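You operate a simulated robot arm through the tools that you are given. There is no shell and no other tool.

You run a simulated two-armed robot. Do the job below in one go: nothing can be reset, and whatever is moved stays where it is left.

## Task
Run the old sample out of the clarity tube, then flush it with the water cup.
Fine: all of the water, cup back; hold the blue button till the tube is empty each time. Set down upright: water cup.

It is judged by the outcome, as a careful person would: the job done as asked, and still so three seconds after it is handed in. It fails if anything else is knocked over, pushed out of place, dropped, spilled or broken.

## Robot
Two 7-joint arms with fingered hands on one trunk that stands fixed in place. Base frame: the origin is at the foot of the trunk, x ahead of it, y to its left, z up; the work surface is at about z = 860. Units: mm, rad, N and s.
The left shoulder is at [200, 135, 995], the right one opposite. Each reaches about 885 mm from its shoulder. Payload 4 kg a hand.
Tool frame (each hand has its own): the origin (TCP) lies between the finger pads and is the grasp point; the fingertips stand 25 mm ahead of it; z points along the fingers, y is the line along which they close. The gripper opens to 88 mm; its body begins 29 mm behind the TCP. The gripper is a hand of 4 fingers: y runs from the thumb to the fingers, the wrist lies at [-13, -106, -174] in the tool frame, and closing takes about 1.5 s.
Orientation is told as [roll, pitch, yaw] about the base's x, y, z axes, in that order, counted from this pose: with the fingers straight down and the wrist toward the robot, the tool's x, y and z point along [0, 1, 0], [1, 0, 0] and [0, 0, -1] of the base frame.

## Interface
- The arms move only by the tool play_rows. It takes "left_targets", "right_targets" or both (then of equal length, played together; a hand with none holds still); each is one flat list of numbers, 7 for each row, row after row: the turn, a rotation vector about the base's x, y, z in rad, then the shift along the base's x, y, z in cm, then the opening, from 0 (shut) to 1 (fully open). In form: [ax, ay, az, tx, ty, tz, gripper, ax, ay, az, tx, ty, tz, gripper, ...]. A call has 1 to 20 rows; each row is the pose to reach, as a shift and turn from the pose commanded when the call began. Each row takes 0.2 s and may step no farther than 50 mm and 0.15 rad from the row before; otherwise, or with a gripper value out of range, the whole call is refused. Where a pose cannot be reached the arm comes as near as it can. A force on the tool above 40 N (or 10 N above the force at the start of the call, whichever is more), or a blocked arm, ends the call early, and 0.2 s more pass. Each finger travels about 153 mm/s and halts on what it meets, pressing with about 29 N; the grip force reading is that of the motor and also rises with nothing between the fingers. The clock runs only during rows and for 0.2 s after the last one: add rows that repeat a pose to give the fingers time. The reply holds the time, the measured pose of the TCP, the force on the tool along the base axes, the opening and the grip force, in the units named above and with some noise, with the torque about the TCP (base axes, N m) and any sound that the robot's microphone picked up, and new pictures: "pictures" is both (left out), scene, wrist or none (wrist: the cameras of the hands that moved).
- Cameras (640 x 400 px; columns grow to the right, rows downward): "scene" is now at [141.1, -31.1, 1630.4]; the picture's right is [-0.38, -0.92, 0.00], its down [-0.58, 0.24, -0.78] and it looks along [0.72, -0.30, -0.63] (base axes); focal length 316 px, centre (320, 200). "left" rides on the left gripper at [-64, -83, -98] in its tool frame; the picture's right is [-0.62, -0.37, 0.69], its down [0.71, -0.63, 0.30] and it looks along [0.32, 0.68, 0.65] (tool axes); focal length 265 px, centre (320, 200). "right" rides on the right gripper at [64, -83, -98] in its tool frame; the picture's right is [-0.62, 0.37, -0.69], its down [-0.71, -0.63, 0.30] and it looks along [-0.32, 0.68, 0.65] (tool axes); focal length 265 px, centre (320, 200). There is no depth. A picture from a camera that has moved, and an enlarged one, comes with that camera's place and axes in the base frame and with its lens. The place of the scene camera against the robot may be out by one fixed shift of up to 25 mm in any direction.
- slide_trunk(by): slides the trunk up (or, below 0, down) by that many mm; the arms and the scene camera ride with it, the base frame stays. It gives what a move gives, with no picture.
- set_grasp(shape, hand): the hand has 4 fingers and takes this shape, open, in about a second: jaw (thumb against the fingers, like two jaws); tri (thumb and two fingers); tip (a fingertip pinch); poke (one finger out to press); point (the index stretched); flat (the hand flat); cup (the hand cupped); fist (a fist). The gripper value then closes the fingers along that shape, each until it touches; the sizes above hold for jaw. It gives what a move gives, with no picture.
- turn_head(pan, tilt): turns the head with the scene camera to pan (to the left, within 1.693 rad either way) and tilt (down, from -0.506 to 1.204), counted from straight ahead of the robot. It gives what a move gives, and a new picture of the scene camera.
- inspect(camera, box): a new picture of the part [left, top, right, bottom] of that camera's present view, enlarged. No time passes.
- sign_off(): hands the job in; it is judged then, once.

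Nothing tells you positions but the pictures and the camera data. Unless the task says otherwise, let go and move clear before handing in.

The tools are called after "Request:" as a command line: name --argument value ..., lists and objects as JSON in quotes. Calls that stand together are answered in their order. play_rows: Moves the arms, as the interface text tells. Its arguments: {"type":"object","properties":{"left_targets":{"type":"array","items":{"type":"number"}},"right_targets":{"type":"array","items":{"type":"number"}},"pictures":{"type":"string","enum":["both","scene","wrist","none"]}},"required":[]} The other tools are called the same way: slide_trunk (by) moves the trunk up or down; set_grasp (shape, hand) gives the hand a shape; turn_head (pan, tilt) turns the head that bears the scene camera; inspect (camera, box) takes an enlarged picture of a part of a camera's view; sign_off () hands the job in.

At the start:

```text
t: 0.0
left_position: [601.3, -85.8, 1348.3]
left_tcp_rot: [0.0, 0.0, 0.0]
left_wrist_force: [-0.1, -1.3, 0.3]
left_ft_torque: [0.0, 0.02, 0.02]
left_grip_width: 87.7
left_grasp_force: 0.2
left_shape: jaw
right_position: [435.9, -464.3, 1362.4]
right_tcp_rot: [0.0, 0.0, -0.001]
right_wrist_force: [0.6, -0.6, -0.3]
right_ft_torque: [-0.02, -0.02, 0.04]
right_grip_width: 87.6
right_grasp_force: 0.1
right_shape: jaw
trunk travel left (down, up): [-600.0, 170.0]
head pan, tilt (commanded): [-0.394, 0.675]
```

scene: 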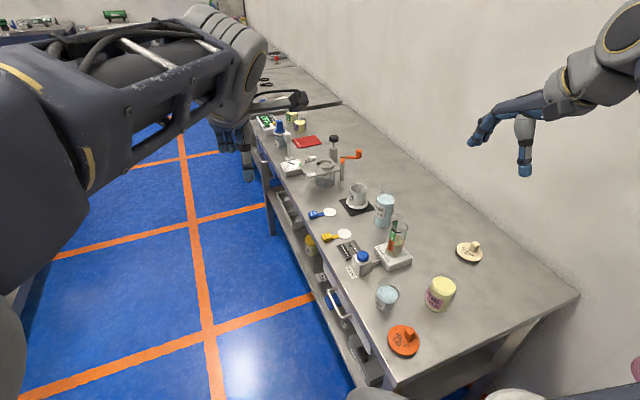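
right: 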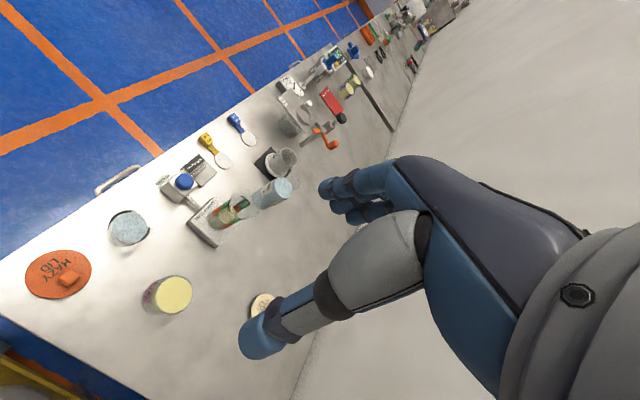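
left: 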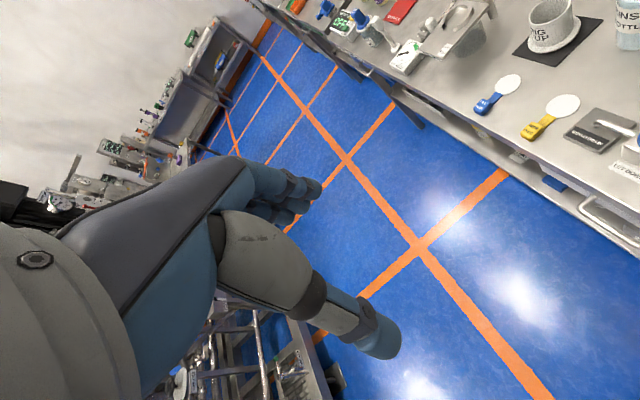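

I see a bench running away to the front right, with a cup, bottles, a tube on a white stand with a blue button next to it, and jars. I'll look closer at these before moving anything.

Request:
inspect --camera "scene" --box '[320, 160, 480, 260]'

Request:
inspect --camera "scene" --box '[320, 220, 520, 345]'

Request:
inspect --camera "right" --box '[100, 120, 340, 270]'

```text
4.00 times, centred on (400, 210) of scene
camera zoom: at [141.1, -31.1, 1630.4], right [-0.38, -0.92, 0.0], down [-0.58, 0.24, -0.78], along [0.72, -0.3, -0.63], focal length 1263 px, centre (0, 160)
```

zoom: 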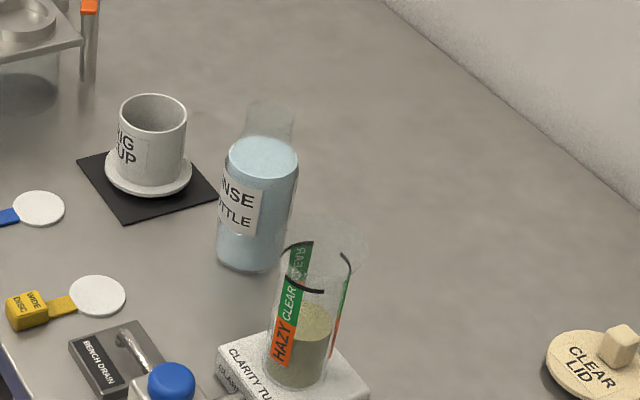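

```text
3.20 times, centred on (420, 282) of scene
camera zoom: at [141.1, -31.1, 1630.4], right [-0.38, -0.92, 0.0], down [-0.58, 0.24, -0.78], along [0.72, -0.3, -0.63], focal length 1010 px, centre (0, -64)
```

zoom: 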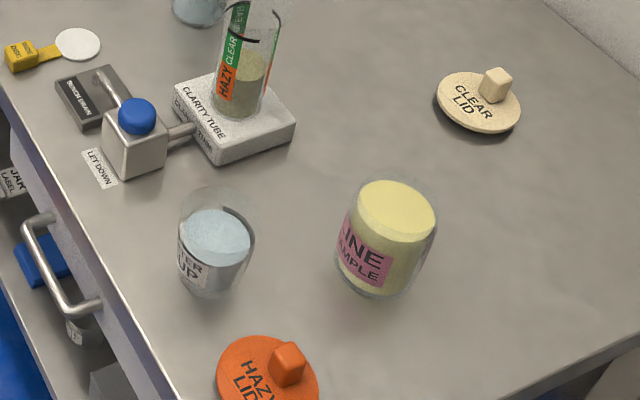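

```text
2.67 times, centred on (220, 195) of right
camera zoom: at [352.7, -400.7, 1460.7], right [0.37, -0.62, 0.69], down [-0.63, -0.71, -0.3], along [0.68, -0.32, -0.65], focal length 708 px, centre (587, 213)
```

zoom: 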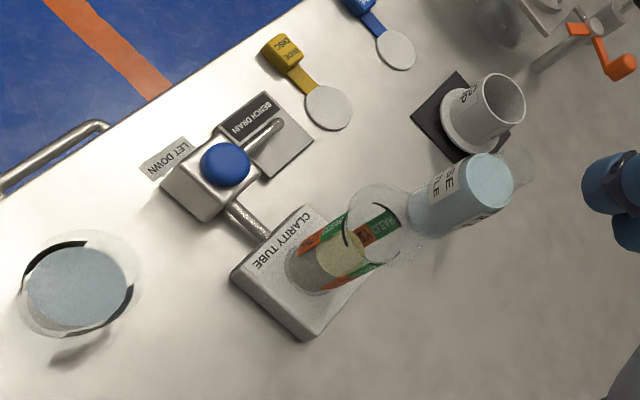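

The tube stands on a white block with the blue let-down button to its left. The water cup is nearer the robot, and the sample jar is close on the cup's right. I'll take closer views to get positions and sizes.

Request:
inspect --camera "right" --box '[90, 190, 170, 240]'

Request:
inspect --camera "right" --box '[150, 160, 230, 210]'

Request:
inspect --camera "right" --box '[180, 180, 276, 240]'

Request:
inspect --camera "scene" --box '[340, 215, 420, 265]'

Request:
inspect --camera "scene" --box '[350, 265, 430, 315]'

```text
8.00 times, centred on (130, 215) of right
camera zoom: at [352.7, -400.7, 1460.7], right [0.37, -0.62, 0.69], down [-0.63, -0.71, -0.3], along [0.68, -0.32, -0.65], focal length 2123 px, centre (1840, 80)
```

zoom: 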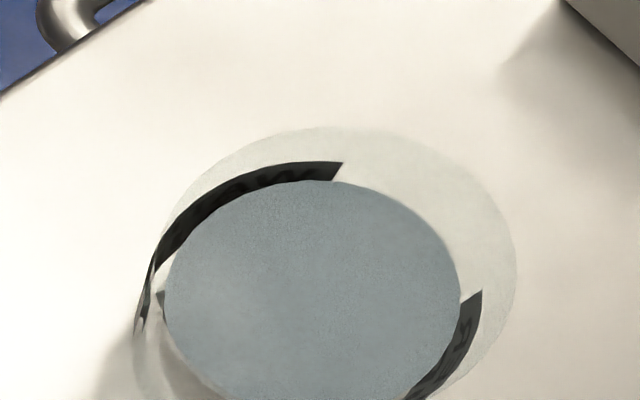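

```text
8.00 times, centred on (190, 185) of right
camera zoom: at [352.7, -400.7, 1460.7], right [0.37, -0.62, 0.69], down [-0.63, -0.71, -0.3], along [0.68, -0.32, -0.65], focal length 2123 px, centre (1360, 320)
```

zoom: 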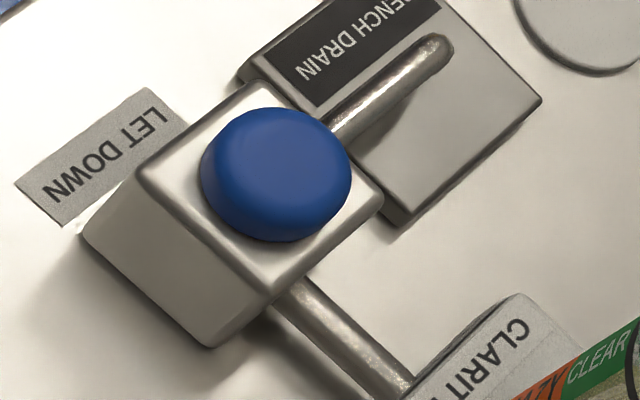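

```text
6.67 times, centred on (228, 210) of right
camera zoom: at [352.7, -400.7, 1460.7], right [0.37, -0.62, 0.69], down [-0.63, -0.71, -0.3], along [0.68, -0.32, -0.65], focal length 1769 px, centre (933, 133)
```

zoom: 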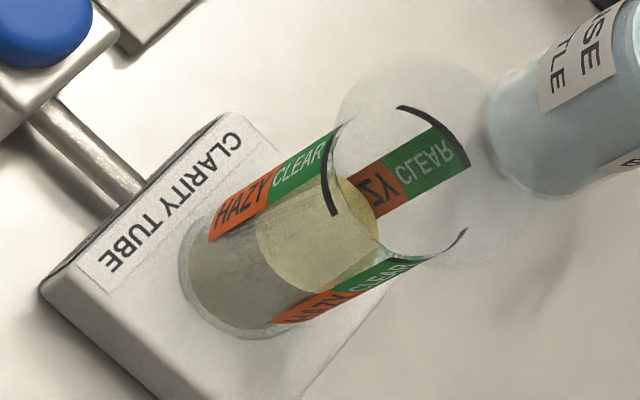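

```text
8.00 times, centred on (380, 240) of scene
camera zoom: at [141.1, -31.1, 1630.4], right [-0.38, -0.92, 0.0], down [-0.58, 0.24, -0.78], along [0.72, -0.3, -0.63], focal length 2525 px, centre (-160, -120)
```

zoom: 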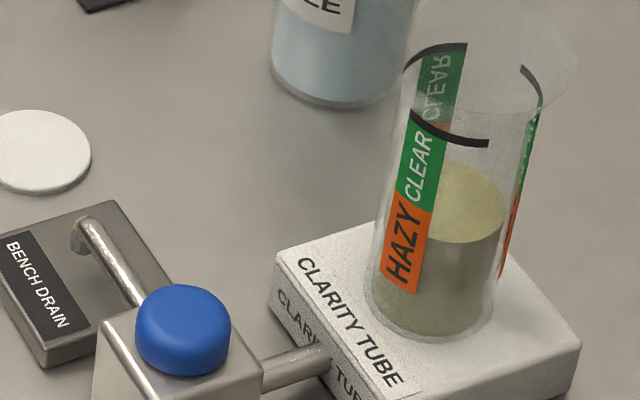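

```text
8.00 times, centred on (390, 290) of scene
camera zoom: at [141.1, -31.1, 1630.4], right [-0.38, -0.92, 0.0], down [-0.58, 0.24, -0.78], along [0.72, -0.3, -0.63], focal length 2525 px, centre (-240, -520)
```

zoom: 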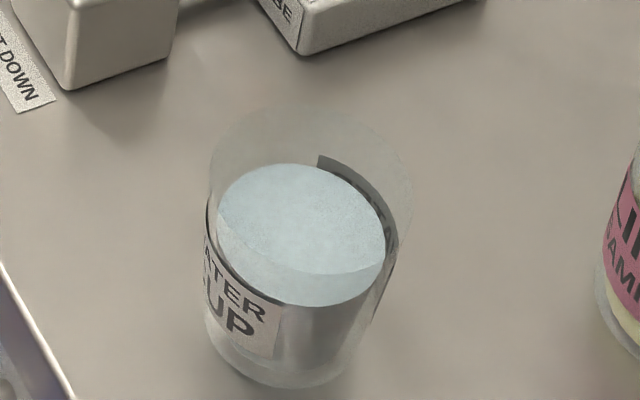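

The button's top is near (648, -378, 922) and the tube axis near (650, -486). The mouth is flared, at about z = 1010. I'll take a few more views to confirm the cup's size and the block and rim heights.

Request:
inspect --camera "right" --box '[90, 197, 170, 247]'

Request:
inspect --camera "right" --box '[170, 190, 266, 250]'

Request:
inspect --camera "scene" --box '[364, 210, 428, 250]'

Request:
inspect --camera "scene" --box '[360, 230, 440, 280]'

Request:
inspect --camera "scene" --box '[0, 0, 320, 200]'

```text
8.00 times, centred on (130, 222) of right
camera zoom: at [352.7, -400.7, 1460.7], right [0.37, -0.62, 0.69], down [-0.63, -0.71, -0.3], along [0.68, -0.32, -0.65], focal length 2123 px, centre (1840, 24)
```

zoom: 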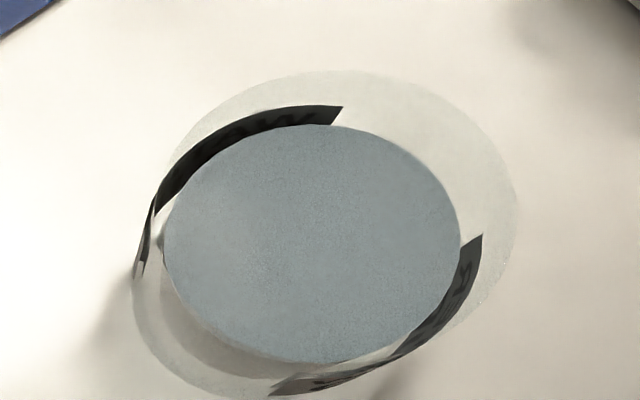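

```text
6.67 times, centred on (218, 220) of right
camera zoom: at [352.7, -400.7, 1460.7], right [0.37, -0.62, 0.69], down [-0.63, -0.71, -0.3], along [0.68, -0.32, -0.65], focal length 1769 px, centre (1000, 67)
```

zoom: 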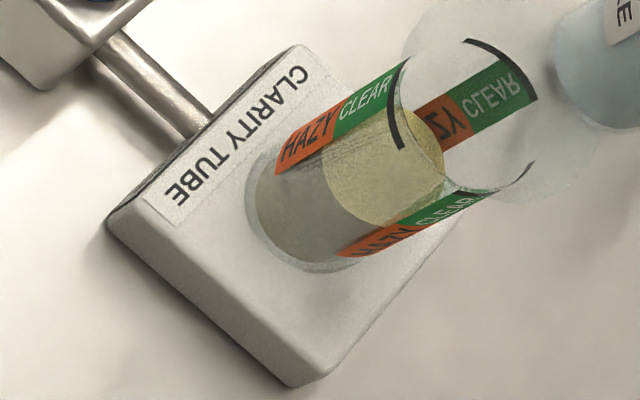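

```text
10.00 times, centred on (396, 230) of scene
camera zoom: at [141.1, -31.1, 1630.4], right [-0.38, -0.92, 0.0], down [-0.58, 0.24, -0.78], along [0.72, -0.3, -0.63], focal length 3156 px, centre (-440, -100)
```

zoom: 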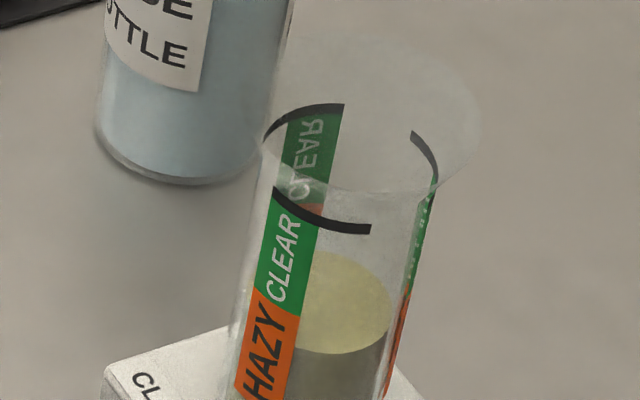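

```text
8.00 times, centred on (400, 255) of scene
camera zoom: at [141.1, -31.1, 1630.4], right [-0.38, -0.92, 0.0], down [-0.58, 0.24, -0.78], along [0.72, -0.3, -0.63], focal length 2525 px, centre (-320, -240)
```

zoom: 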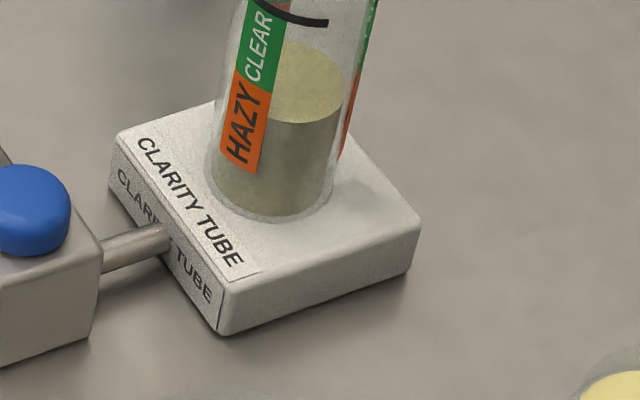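

```text
2.00 times, centred on (160, 100) of scene
camera zoom: at [141.1, -31.1, 1630.4], right [-0.38, -0.92, 0.0], down [-0.58, 0.24, -0.78], along [0.72, -0.3, -0.63], focal length 631 px, centre (640, 400)
```

zoom: 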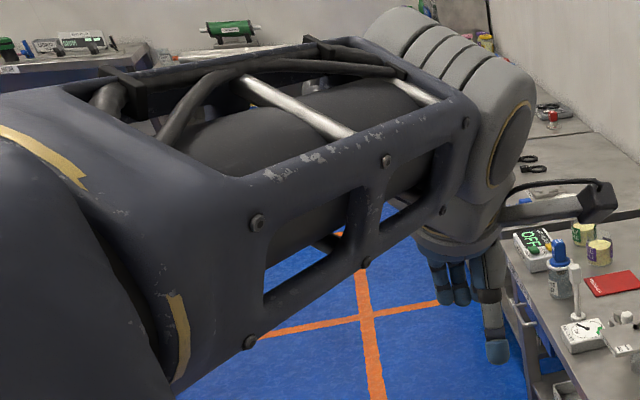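

The water cup is about 65 mm across near (508, -375). The tube mouth is about 60 mm across near (646, -485, 1018). I'll press the button with the left hand and keep the right hand as a camera, so first I set the left hand to poke.

Request:
set_grasp --shape "poke" --hand "left"

```text
t: 0.9
left_position: [602.5, -85.5, 1347.0]
left_tcp_rot: [-0.001, 0.0, 0.0]
left_wrist_force: [0.6, -0.3, -0.3]
left_ft_torque: [-0.03, 0.01, 0.02]
left_grip_width: 0.1
left_grasp_force: 0.0
left_shape: poke
right_position: [436.0, -465.2, 1361.0]
right_tcp_rot: [0.001, -0.002, 0.001]
right_wrist_force: [-0.2, 0.4, 0.1]
right_ft_torque: [0.01, 0.01, 0.01]
right_grip_width: 87.5
right_grasp_force: 0.1
right_shape: jaw
trunk travel left (down, up): [-600.0, 170.0]
head pan, tilt (commanded): [-0.394, 0.675]
```

The left hand should now have one finger out. I'll look through its wrist camera and the scene camera to see where the fingertip sits.

Request:
inspect --camera "left" --box '[0, 0, 640, 400]'

Request:
inspect --camera "scene" --box '[180, 60, 340, 220]'

Request:
inspect --camera "right" --box '[320, 0, 640, 200]'

```text
1.00 times, centred on (320, 200) of left (not enlarged: the box is as wide or as high as the picture)
camera zoom: at [518.3, -150.0, 1445.3], right [-0.37, -0.62, -0.69], down [-0.63, 0.71, -0.3], along [0.68, 0.32, -0.65], focal length 265 px, centre (320, 200)
```

zoom: 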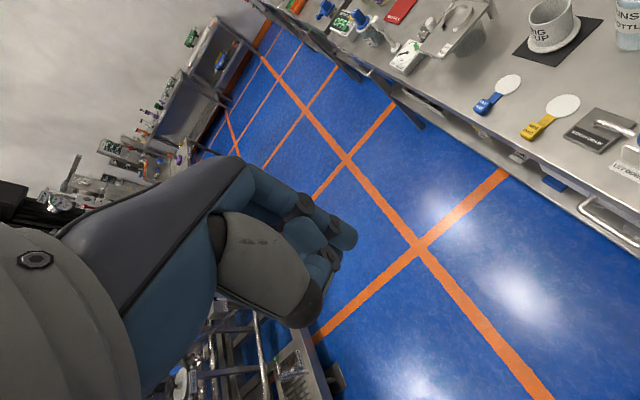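

```text
2.50 times, centred on (260, 140) of scene
camera zoom: at [141.1, -31.1, 1630.4], right [-0.38, -0.92, 0.0], down [-0.58, 0.24, -0.78], along [0.72, -0.3, -0.63], focal length 789 px, centre (470, 350)
```

zoom: 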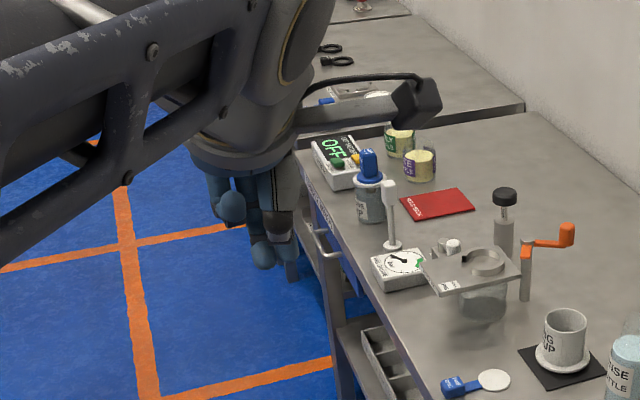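

```text
2.00 times, centred on (480, 100) of right
camera zoom: at [352.7, -400.8, 1460.7], right [0.37, -0.62, 0.69], down [-0.63, -0.71, -0.3], along [0.68, -0.32, -0.65], focal length 531 px, centre (0, 400)
```

zoom: 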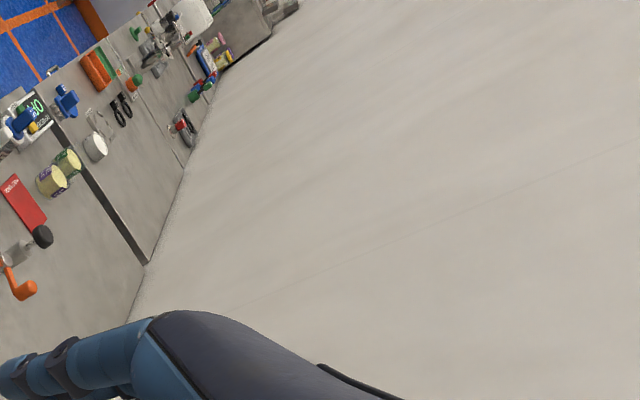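

The extended finger is small in this view, so I'll zoom in on it with the wrist camera.

Request:
inspect --camera "left" --box '[200, 140, 400, 340]'

Request:
inspect --camera "scene" --box '[220, 110, 270, 190]'

```text
2.00 times, centred on (300, 240) of left
camera zoom: at [518.3, -150.0, 1445.3], right [-0.37, -0.62, -0.69], down [-0.63, 0.71, -0.3], along [0.68, 0.32, -0.65], focal length 531 px, centre (360, 120)
```

zoom: 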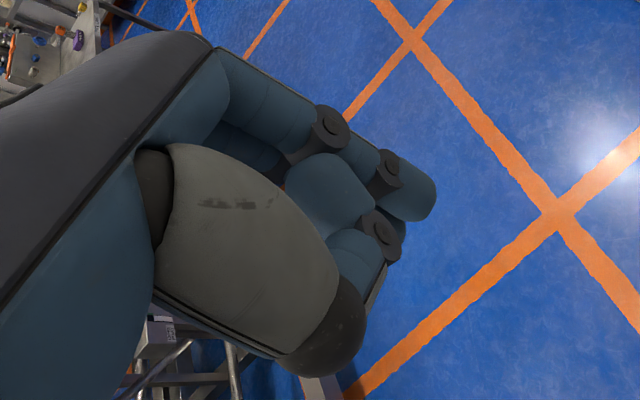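

```text
5.00 times, centred on (245, 150) of scene
camera zoom: at [141.1, -31.1, 1630.4], right [-0.38, -0.92, 0.0], down [-0.58, 0.24, -0.78], along [0.72, -0.3, -0.63], focal length 1578 px, centre (695, 450)
```

zoom: 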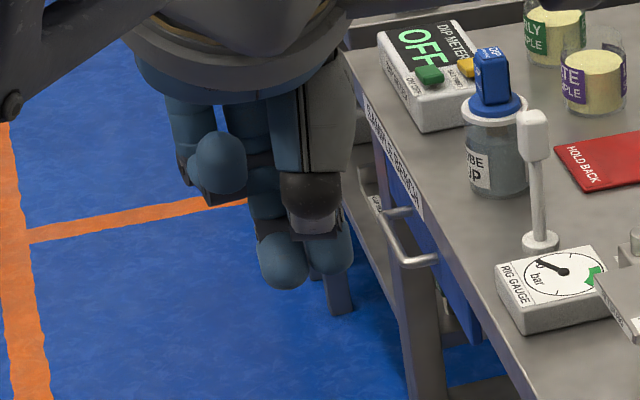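

I'll bring the left hand over the button with its wrist swung to the left so the tube stays visible. It stops well above the button and I check there.

Request:
play_rows --left_targets '[0, 0, -0.105, 0.46, -2.92, -2.67, 1, 0, 0, -0.209, 0.92, -5.84, -5.34, 1, 0, 0, -0.314, 1.38, -8.76, -8.01, 1, 0, 0, -0.419, 1.84, -11.68, -10.68, 1, 0, 0, -0.523, 2.3, -14.6, -13.35, 1, 0, 0, -0.628, 2.76, -17.52, -16.02, 1, 0, 0, -0.733, 3.22, -20.44, -18.69, 1, 0, 0, -0.838, 3.68, -23.36, -21.36, 1, 0, 0, -0.942, 4.14, -26.28, -24.03, 1, 0, 0, -1.047, 4.6, -29.2, -26.7, 1, 0, 0, -1.047, 4.6, -29.2, -26.7, 1]' --pictures "both"

```text
t: 3.3
left_position: [648.4, -377.4, 1079.7]
left_tcp_rot: [0.0, -0.001, -1.049]
left_wrist_force: [-0.3, 0.1, 1.3]
left_ft_torque: [0.04, -0.03, 0.0]
left_grip_width: 0.0
left_grasp_force: 0.0
left_shape: poke
right_position: [435.9, -464.5, 1362.9]
right_tcp_rot: [0.0, 0.0, 0.002]
right_wrist_force: [0.3, -0.3, 0.4]
right_ft_torque: [-0.01, 0.0, 0.01]
right_grip_width: 87.5
right_grasp_force: 0.0
right_shape: jaw
trunk travel left (down, up): [-600.0, 170.0]
head pan, tilt (commanded): [-0.394, 0.675]
camera scene: at [141.0, -31.0, 1630.4], right [-0.38, -0.92, 0.0], down [-0.58, 0.24, -0.78], along [0.72, -0.3, -0.63], focal length 316 px, centre (320, 200)
camera left: at [551.1, -337.7, 1177.8], right [-0.72, 0.01, -0.69], down [0.3, 0.9, -0.3], along [0.62, -0.43, -0.65], focal length 265 px, centre (320, 200)
```

scene: 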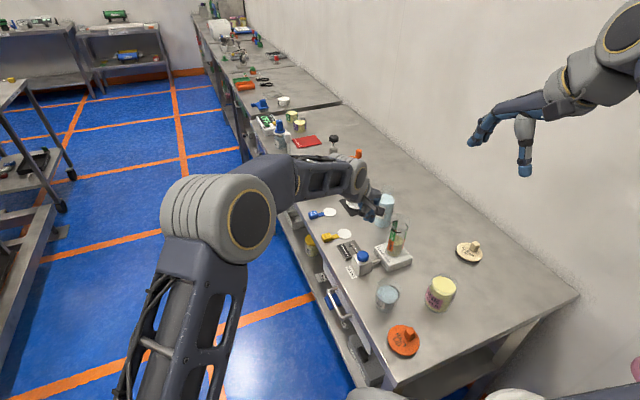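
left: 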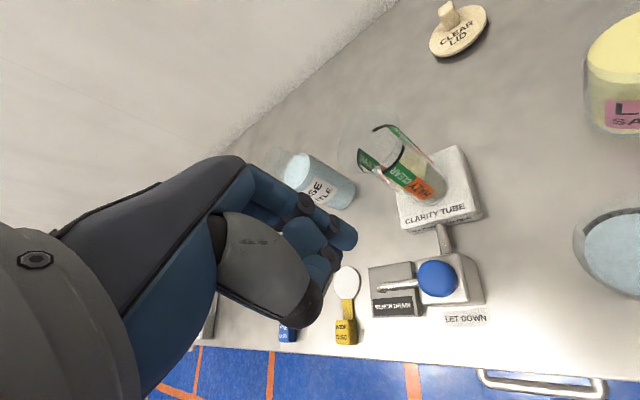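

The left hand is above the button area and the button, tube and cup are all in its camera. I'll check the fingertip against the button from the right camera, which views them from a different angle.

Request:
inspect --camera "right" --box '[130, 90, 290, 190]'

Request:
inspect --camera "scene" --box '[320, 160, 440, 280]'

Request:
inspect --camera "left" --box '[240, 180, 480, 330]'

Request:
inspect --camera "left" --box '[540, 170, 640, 300]'

```text
4.00 times, centred on (210, 140) of right
camera zoom: at [352.7, -400.7, 1460.7], right [0.37, -0.62, 0.69], down [-0.63, -0.71, -0.3], along [0.68, -0.32, -0.65], focal length 1062 px, centre (760, 440)
```

zoom: 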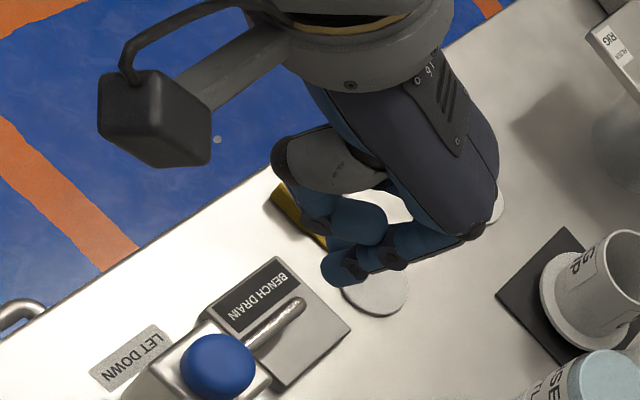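

```text
3.33 times, centred on (380, 220) of scene
camera zoom: at [141.0, -31.0, 1630.4], right [-0.38, -0.92, 0.0], down [-0.58, 0.24, -0.78], along [0.72, -0.3, -0.63], focal length 1052 px, centre (120, 133)
```

zoom: 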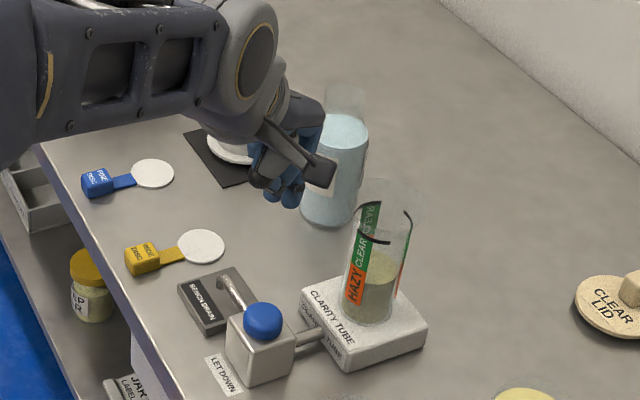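

```text
2.67 times, centred on (360, 255) of left
camera zoom: at [551.1, -337.7, 1177.8], right [-0.72, 0.01, -0.69], down [0.3, 0.9, -0.3], along [0.62, -0.43, -0.65], focal length 708 px, centre (213, 53)
```

zoom: 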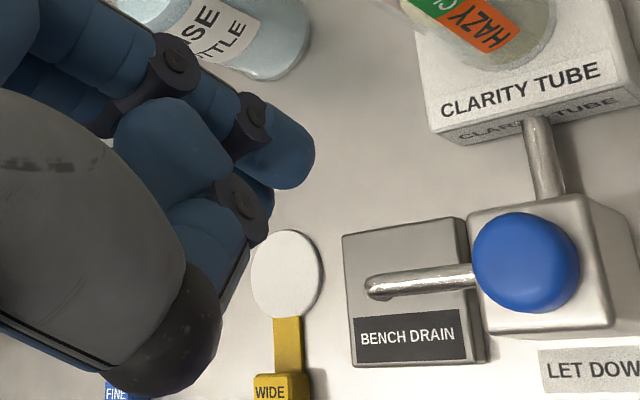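

```text
3.08 times, centred on (590, 235) of left
camera zoom: at [551.1, -337.7, 1177.8], right [-0.72, 0.01, -0.69], down [0.3, 0.9, -0.3], along [0.62, -0.43, -0.65], focal length 817 px, centre (-511, 92)
```

zoom: 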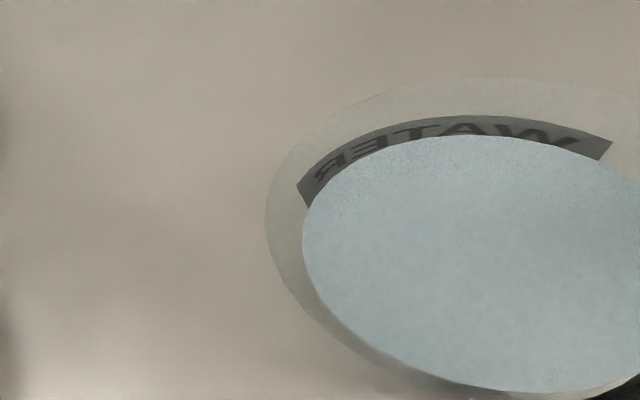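

The fingertip is about 25 mm ahead of the tool point, roughly 7 mm right of the button centre. I'll correct that and come down to just above the button.

Request:
play_rows --left_targets '[0, 0, 0, 0.1, 0.7, -2.5, 1, 0, 0, 0, 0.1, 0.7, -5.0, 1, 0, 0, 0, 0.1, 0.7, -7.5, 1, 0, 0, 0, 0.1, 0.7, -10.0, 1, 0, 0, 0, 0.1, 0.7, -11.5, 1]' --pictures "wrist"

Request:
inspect --camera "right" --box '[130, 140, 226, 200]'

Request:
inspect --camera "left" --box '[280, 180, 440, 280]'

Request:
inspect --camera "scene" --box '[330, 205, 410, 275]'

```text
t: 4.5
left_position: [648.4, -370.3, 964.4]
left_tcp_rot: [0.0, -0.002, -1.045]
left_wrist_force: [0.0, 0.3, -0.7]
left_ft_torque: [-0.01, 0.01, -0.02]
left_grip_width: 0.0
left_grasp_force: 0.1
left_shape: poke
right_position: [436.3, -463.8, 1362.2]
right_tcp_rot: [0.0, -0.001, -0.001]
right_wrist_force: [0.5, 0.0, -0.2]
right_ft_torque: [-0.01, 0.03, -0.02]
right_grip_width: 87.9
right_grasp_force: 0.0
right_shape: jaw
trunk travel left (down, up): [-600.0, 170.0]
head pan, tilt (commanded): [-0.394, 0.675]
camera left: at [551.4, -330.4, 1062.6], right [-0.72, 0.01, -0.69], down [0.3, 0.9, -0.3], along [0.62, -0.43, -0.65], focal length 265 px, centre (320, 200)
```

left: 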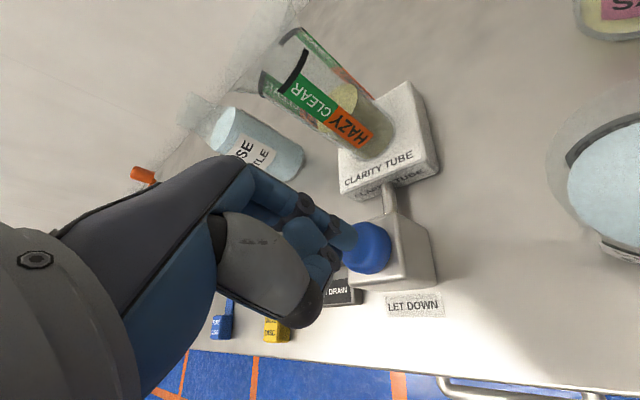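

```text
6.67 times, centred on (178, 170) of right
camera zoom: at [352.7, -400.7, 1460.8], right [0.37, -0.62, 0.69], down [-0.63, -0.71, -0.3], along [0.68, -0.32, -0.65], focal length 1769 px, centre (1267, 400)
```

zoom: 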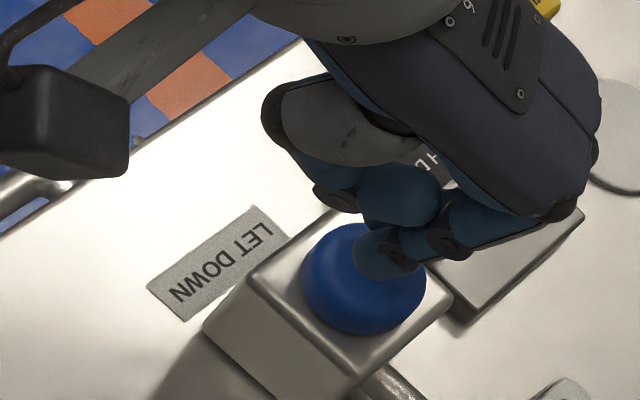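

```text
4.00 times, centred on (360, 230) of left
camera zoom: at [551.4, -330.4, 1062.6], right [-0.72, 0.01, -0.69], down [0.3, 0.9, -0.3], along [0.62, -0.43, -0.65], focal length 1062 px, centre (160, 80)
```

zoom: 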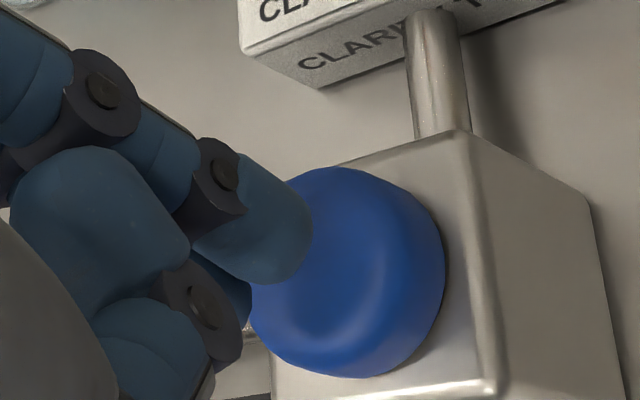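

```text
5.71 times, centred on (370, 240) of scene
camera zoom: at [141.0, -31.1, 1630.4], right [-0.38, -0.92, 0.0], down [-0.58, 0.24, -0.78], along [0.72, -0.3, -0.63], focal length 1804 px, centre (34, -29)
```

zoom: 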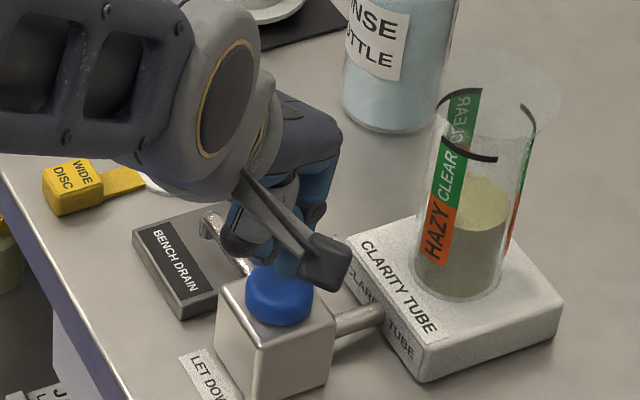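

The fingertip is just above the button, slightly toward the robot. I'll shift 4 mm forward and press down gently, reading the force.

Request:
play_rows --left_targets '[0, 0, 0, 0.4, 0, -0.3, 1, 0, 0, 0, 0.4, 0, -0.8, 1, 0, 0, 0, 0.4, 0, -1.2, 1, 0, 0, 0, 0.4, 0, -1.5, 1]' --pictures "none"

```text
t: 5.5
left_position: [653.9, -371.5, 949.8]
left_tcp_rot: [-0.001, 0.0, -1.047]
left_wrist_force: [0.4, 0.0, 1.6]
left_ft_torque: [0.0, -0.01, -0.01]
left_grip_width: 0.0
left_grasp_force: 0.2
left_shape: poke
right_position: [436.3, -465.3, 1362.1]
right_tcp_rot: [-0.001, 0.0, 0.002]
right_wrist_force: [-0.7, 0.8, 0.2]
right_ft_torque: [0.06, 0.01, 0.01]
right_grip_width: 87.6
right_grasp_force: 0.0
right_shape: jaw
trunk travel left (down, up): [-600.0, 170.0]
head pan, tilt (commanded): [-0.394, 0.675]
```

There's little or no contact yet, with the tip around z = 925. I'll go on down in small steps.

Request:
play_rows --left_targets '[0, 0, 0, 0, 0, -0.2, 1, 0, 0, 0, 0, 0, -0.4, 1, 0, 0, 0, 0, 0, -0.6, 1]' --pictures "none"

Request:
inspect --camera "right" --box '[130, 140, 226, 200]'

Request:
inspect --camera "scene" --box '[330, 205, 410, 275]'

```text
t: 6.3
left_position: [652.9, -370.9, 944.7]
left_tcp_rot: [-0.001, -0.001, -1.047]
left_wrist_force: [-0.2, 0.5, 3.0]
left_ft_torque: [0.04, 0.01, 0.02]
left_grip_width: 0.2
left_grasp_force: 0.0
left_shape: poke
right_position: [436.2, -464.8, 1362.4]
right_tcp_rot: [0.0, 0.001, 0.0]
right_wrist_force: [0.6, -0.3, -0.4]
right_ft_torque: [-0.01, 0.02, 0.01]
right_grip_width: 87.6
right_grasp_force: 0.1
right_shape: jaw
trunk travel left (down, up): [-600.0, 170.0]
head pan, tilt (commanded): [-0.394, 0.675]
```

```text
6.67 times, centred on (178, 170) of right
camera zoom: at [352.6, -400.7, 1460.8], right [0.37, -0.62, 0.69], down [-0.63, -0.71, -0.3], along [0.68, -0.32, -0.65], focal length 1769 px, centre (1267, 400)
```

zoom: 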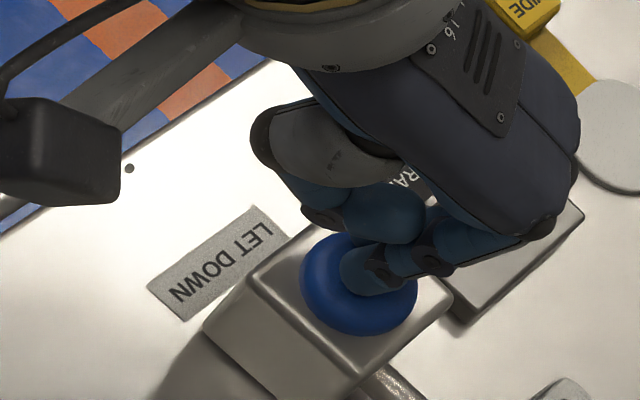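

```text
5.71 times, centred on (370, 240) of scene
camera zoom: at [141.0, -31.0, 1630.4], right [-0.38, -0.92, 0.0], down [-0.58, 0.24, -0.78], along [0.72, -0.3, -0.63], focal length 1804 px, centre (34, -29)
```

zoom: 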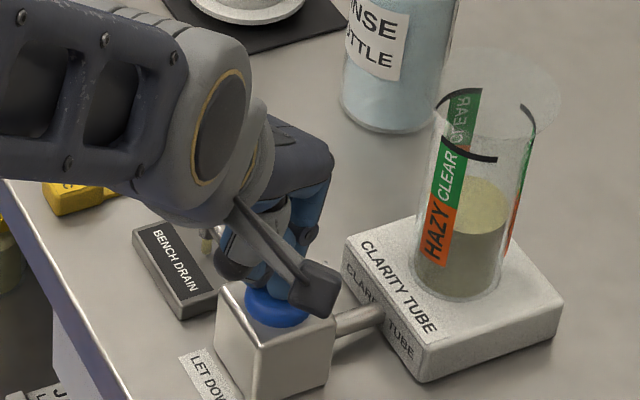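

The button is going down and some yellow seems to be coming from the drain spout. I'll press a few millimetres further and hold.

Request:
play_rows --left_targets '[0, 0, 0, 0, 0, -0.15, 1, 0, 0, 0, 0, 0, -0.3, 1, 0, 0, 0, 0, 0, -0.3, 1, 0, 0, 0, 0, 0, -0.3, 1, 0, 0, 0, 0, 0, -0.3, 1]' --pictures "none"

Request:
inspect --camera "scene" --box '[330, 205, 410, 275]'

Request:
inspect --camera "right" --box '[130, 140, 290, 240]'

```text
t: 7.5
left_position: [652.7, -371.3, 943.4]
left_tcp_rot: [-0.001, -0.004, -1.047]
left_wrist_force: [0.5, -2.6, 13.5]
left_ft_torque: [0.0, -0.12, -0.01]
left_grip_width: 0.0
left_grasp_force: 0.0
left_shape: poke
right_position: [436.5, -465.0, 1362.0]
right_tcp_rot: [0.001, -0.001, -0.002]
right_wrist_force: [0.1, 0.9, 0.4]
right_ft_torque: [-0.03, -0.02, -0.01]
right_grip_width: 87.5
right_grasp_force: 0.1
right_shape: jaw
trunk travel left (down, up): [-600.0, 170.0]
head pan, tilt (commanded): [-0.394, 0.675]
```

```text
5.71 times, centred on (370, 240) of scene
camera zoom: at [140.8, -31.0, 1630.5], right [-0.38, -0.92, 0.0], down [-0.58, 0.24, -0.78], along [0.72, -0.3, -0.63], focal length 1804 px, centre (34, -29)
```

zoom: 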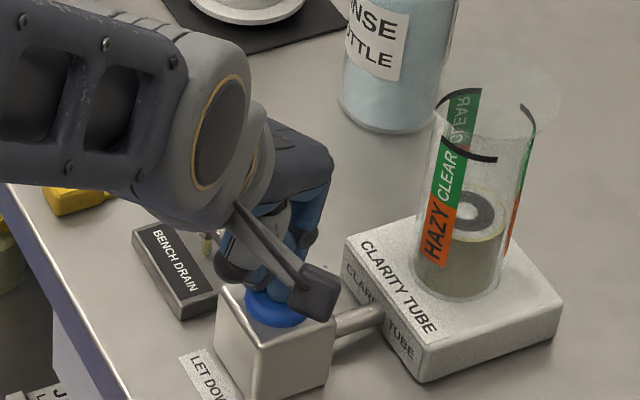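

```text
4.00 times, centred on (210, 190) of right
camera zoom: at [352.4, -400.7, 1460.9], right [0.37, -0.62, 0.69], down [-0.63, -0.71, -0.3], along [0.68, -0.32, -0.65], focal length 1062 px, centre (760, 240)
```

zoom: 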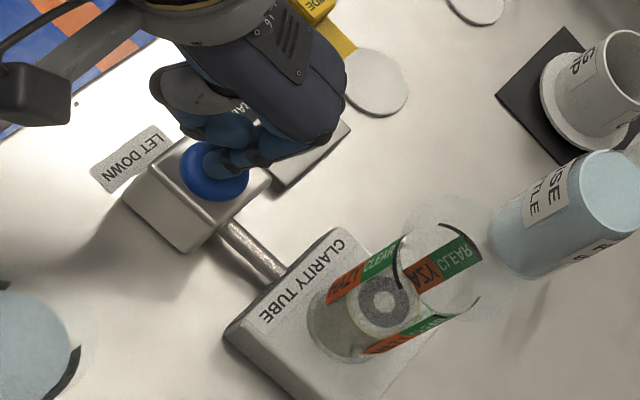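

It's draining: the level has dropped and the ring at the tube's bottom now shows. I'll keep holding.

Request:
play_rows --left_targets '[0, 0, 0, 0, 0, 0, 1, 0, 0, 0, 0, 0, 0, 1, 0, 0, 0, 0, 0, 0, 1, 0, 0, 0, 0, 0, 0, 1, 0, 0, 0, 0, 0, 0, 1, 0, 0, 0, 0, 0, 0, 1, 0, 0, 0, 0, 0, 0, 1, 0, 0, 0, 0, 0, 0, 1, 0, 0, 0, 0, 0, 0, 1, 0, 0, 0, 0, 0, 0, 1]' --pictures "none"

Request:
inspect --camera "scene" --box '[330, 205, 410, 275]'

Request:
inspect --camera "right" --box '[180, 180, 276, 240]'

```text
t: 9.7
left_position: [652.3, -371.2, 942.0]
left_tcp_rot: [0.0, -0.003, -1.048]
left_wrist_force: [5.1, -6.3, 19.1]
left_ft_torque: [-0.04, -0.22, -0.06]
left_grip_width: 0.0
left_grasp_force: 0.0
left_shape: poke
right_position: [434.4, -464.9, 1362.1]
right_tcp_rot: [0.002, 0.0, -0.001]
right_wrist_force: [-0.6, 0.3, -0.6]
right_ft_torque: [0.04, 0.01, 0.0]
right_grip_width: 87.5
right_grasp_force: 0.0
right_shape: jaw
trunk travel left (down, up): [-600.0, 170.0]
head pan, tilt (commanded): [-0.394, 0.675]
```

```text
5.71 times, centred on (370, 240) of scene
camera zoom: at [140.7, -31.0, 1630.5], right [-0.38, -0.92, 0.0], down [-0.58, 0.24, -0.78], along [0.72, -0.3, -0.63], focal length 1804 px, centre (34, -29)
```

zoom: 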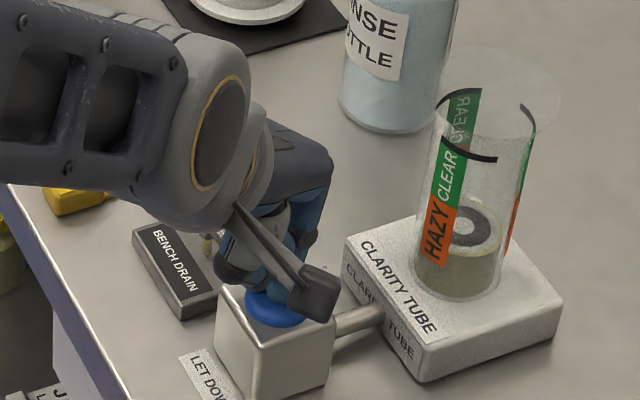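

```text
6.67 times, centred on (228, 210) of right
camera zoom: at [352.4, -400.7, 1460.9], right [0.37, -0.62, 0.69], down [-0.63, -0.71, -0.3], along [0.68, -0.32, -0.65], focal length 1769 px, centre (933, 133)
```

zoom: 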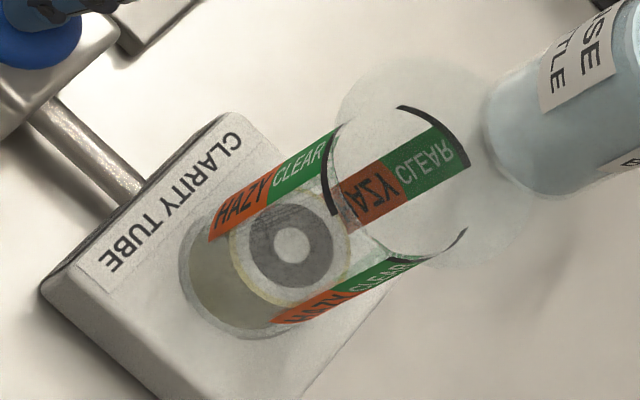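

The tube is still draining steadily. The press force is creeping up, so I'll ease the command by about 1 mm and keep holding.

Request:
play_rows --left_targets '[0, 0, 0, 0, 0, 0.1, 1, 0, 0, 0, 0, 0, 0.1, 1, 0, 0, 0, 0, 0, 0.1, 1, 0, 0, 0, 0, 0, 0.1, 1, 0, 0, 0, 0, 0, 0.1, 1, 0, 0, 0, 0, 0, 0.1, 1, 0, 0, 0, 0, 0, 0.1, 1, 0, 0, 0, 0, 0, 0.1, 1, 0, 0, 0, 0, 0, 0.1, 1, 0, 0, 0, 0, 0, 0.1, 1]' --pictures "none"

Request:
inspect --camera "scene" --box '[330, 205, 410, 275]'

Request:
inspect --camera "right" --box '[180, 180, 276, 240]'

```text
t: 11.9
left_position: [651.7, -369.9, 942.6]
left_tcp_rot: [0.001, 0.001, -1.046]
left_wrist_force: [2.7, -1.9, 14.4]
left_ft_torque: [0.03, -0.05, -0.01]
left_grip_width: 0.1
left_grasp_force: 0.1
left_shape: poke
right_position: [435.0, -464.1, 1362.6]
right_tcp_rot: [-0.001, 0.001, -0.002]
right_wrist_force: [0.8, -0.7, 0.3]
right_ft_torque: [-0.01, 0.0, -0.03]
right_grip_width: 87.6
right_grasp_force: 0.0
right_shape: jaw
trunk travel left (down, up): [-600.0, 170.0]
head pan, tilt (commanded): [-0.394, 0.675]
```

```text
5.71 times, centred on (370, 240) of scene
camera zoom: at [140.8, -31.0, 1630.5], right [-0.38, -0.92, 0.0], down [-0.58, 0.24, -0.78], along [0.72, -0.3, -0.63], focal length 1804 px, centre (34, -29)
```

zoom: 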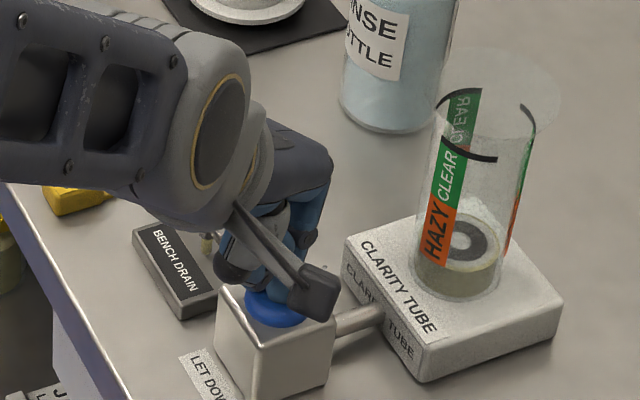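

```text
6.67 times, centred on (228, 210) of right
camera zoom: at [352.4, -400.7, 1460.9], right [0.37, -0.62, 0.69], down [-0.63, -0.71, -0.3], along [0.68, -0.32, -0.65], focal length 1769 px, centre (933, 133)
```

zoom: 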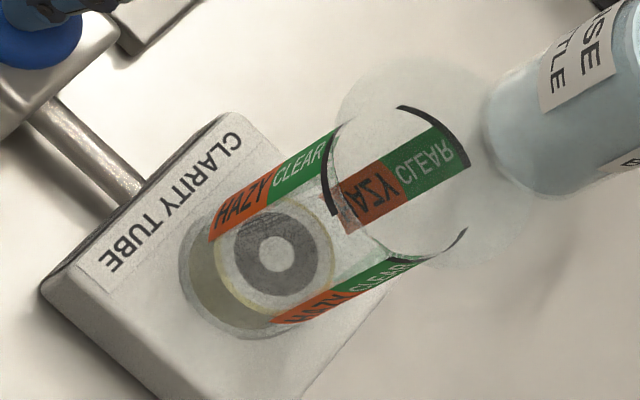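

About a third of the sample is left. I'll hold for another 4 seconds.

Request:
play_rows --left_targets '[0, 0, 0, 0, 0, 0, 1, 0, 0, 0, 0, 0, 0, 1, 0, 0, 0, 0, 0, 0, 1, 0, 0, 0, 0, 0, 0, 1, 0, 0, 0, 0, 0, 0, 1, 0, 0, 0, 0, 0, 0, 1, 0, 0, 0, 0, 0, 0, 1, 0, 0, 0, 0, 0, 0, 1, 0, 0, 0, 0, 0, 0, 1, 0, 0, 0, 0, 0, 0.02, 1, 0, 0, 0, 0, 0, 0.02, 1, 0, 0, 0, 0, 0, 0.02, 1, 0, 0, 0, 0, 0, 0.02, 1, 0, 0, 0, 0, 0, 0.02, 1, 0, 0, 0, 0, 0, 0.02, 1, 0, 0, 0, 0, 0, 0.02, 1, 0, 0, 0, 0, 0, 0.02, 1, 0, 0, 0, 0, 0, 0.02, 1]' --pictures "none"

Request:
inspect --camera "scene" --box '[330, 205, 410, 275]'

Request:
inspect --camera "right" --box '[180, 180, 276, 240]'

```text
t: 15.7
left_position: [652.4, -370.6, 943.5]
left_tcp_rot: [0.0, 0.001, -1.048]
left_wrist_force: [0.5, -2.9, 8.5]
left_ft_torque: [-0.04, -0.05, -0.01]
left_grip_width: 0.2
left_grasp_force: 0.0
left_shape: poke
right_position: [434.8, -464.0, 1361.2]
right_tcp_rot: [0.0, -0.002, 0.002]
right_wrist_force: [0.5, -0.1, 0.5]
right_ft_torque: [-0.01, 0.01, 0.01]
right_grip_width: 87.5
right_grasp_force: 0.1
right_shape: jaw
trunk travel left (down, up): [-600.0, 170.0]
head pan, tilt (commanded): [-0.394, 0.675]
```

```text
5.71 times, centred on (370, 240) of scene
camera zoom: at [140.9, -31.1, 1630.4], right [-0.38, -0.92, 0.0], down [-0.58, 0.24, -0.78], along [0.72, -0.3, -0.63], focal length 1804 px, centre (34, -29)
```

zoom: 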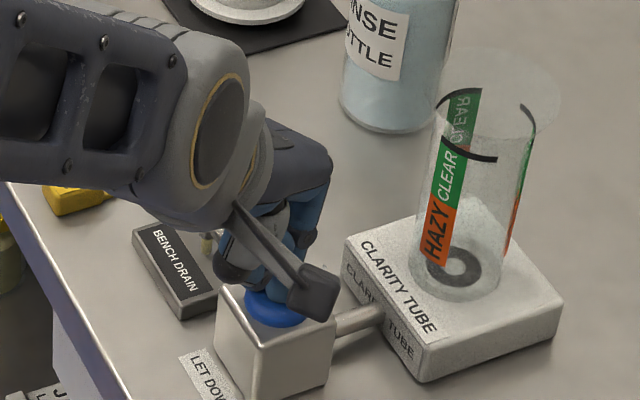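

```text
6.67 times, centred on (228, 210) of right
camera zoom: at [352.5, -400.7, 1460.8], right [0.37, -0.62, 0.69], down [-0.63, -0.71, -0.3], along [0.68, -0.32, -0.65], focal length 1769 px, centre (933, 133)
```

zoom: 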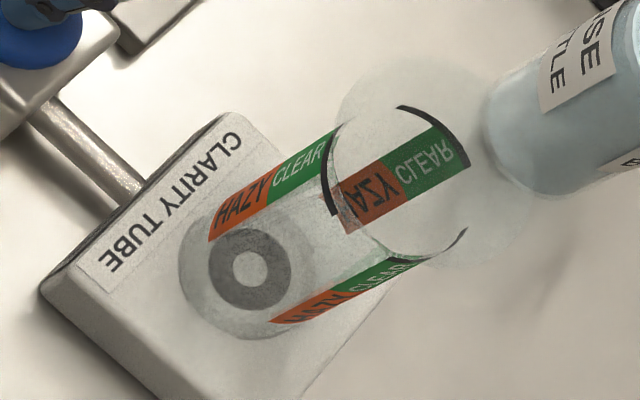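

The tube looks empty now. I'll hold 2 more seconds to be sure and then compare.

Request:
play_rows --left_targets '[0, 0, 0, 0, 0, -0.05, 1, 0, 0, 0, 0, 0, -0.05, 1, 0, 0, 0, 0, 0, -0.05, 1, 0, 0, 0, 0, 0, -0.05, 1, 0, 0, 0, 0, 0, -0.05, 1, 0, 0, 0, 0, 0, -0.05, 1, 0, 0, 0, 0, 0, -0.05, 1, 0, 0, 0, 0, 0, -0.05, 1, 0, 0, 0, 0, 0, -0.05, 1, 0, 0, 0, 0, 0, -0.05, 1]' --pictures "none"

Request:
inspect --camera "scene" --box '[360, 210, 424, 270]'

Request:
inspect --camera "right" --box '[190, 195, 254, 235]'

Request:
inspect --camera "left" --box '[240, 0, 480, 220]'

```text
t: 17.9
left_position: [652.5, -370.1, 943.0]
left_tcp_rot: [-0.002, -0.001, -1.047]
left_wrist_force: [0.6, -1.2, 11.9]
left_ft_torque: [0.02, -0.05, -0.01]
left_grip_width: 0.0
left_grasp_force: 0.1
left_shape: poke
right_position: [435.8, -464.7, 1362.3]
right_tcp_rot: [-0.001, -0.002, 0.0]
right_wrist_force: [-0.4, 0.3, 1.6]
right_ft_torque: [0.01, 0.0, 0.0]
right_grip_width: 87.6
right_grasp_force: 0.0
right_shape: jaw
trunk travel left (down, up): [-600.0, 170.0]
head pan, tilt (commanded): [-0.394, 0.675]
```

```text
6.67 times, centred on (392, 240) of scene
camera zoom: at [140.8, -31.0, 1630.5], right [-0.38, -0.92, 0.0], down [-0.58, 0.24, -0.78], along [0.72, -0.3, -0.63], focal length 2104 px, centre (-160, -67)
```

zoom: 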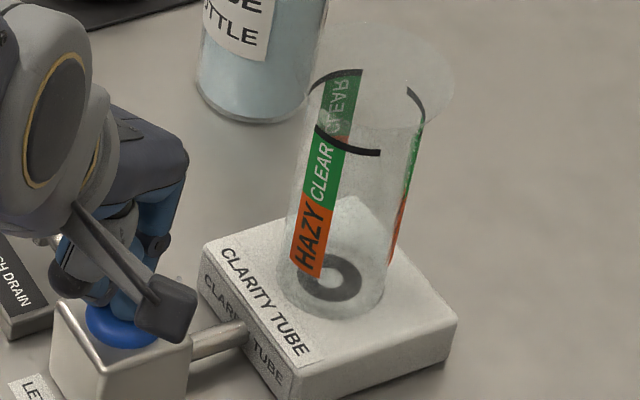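

```text
10.00 times, centred on (222, 215) of right
camera zoom: at [352.5, -400.7, 1460.9], right [0.37, -0.62, 0.69], down [-0.63, -0.71, -0.3], along [0.68, -0.32, -0.65], focal length 2654 px, centre (1300, 50)
```

zoom: 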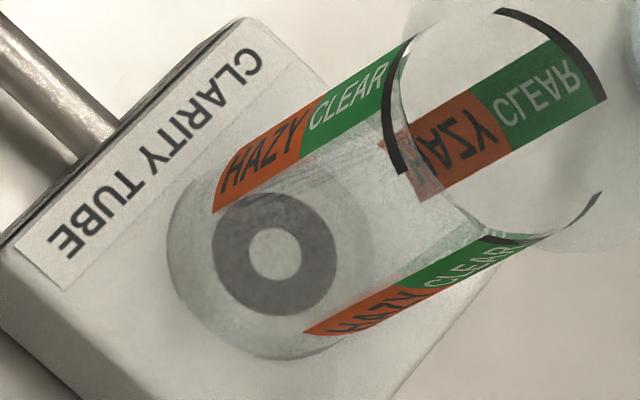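

```text
1.82 times, centred on (360, 110) of left
camera zoom: at [555.1, -330.3, 1040.5], right [-0.72, 0.01, -0.69], down [0.3, 0.9, -0.3], along [0.62, -0.43, -0.65], focal length 483 px, centre (247, 364)
```

zoom: 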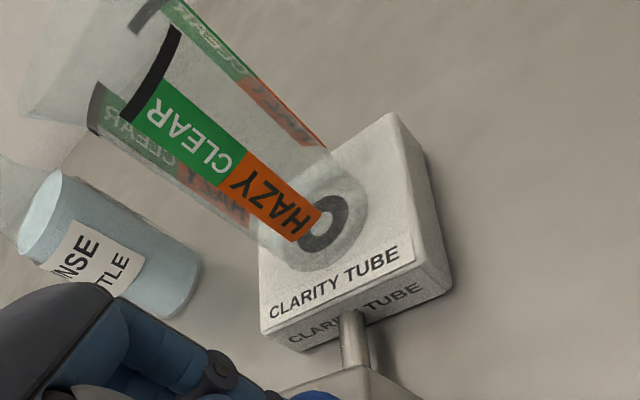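

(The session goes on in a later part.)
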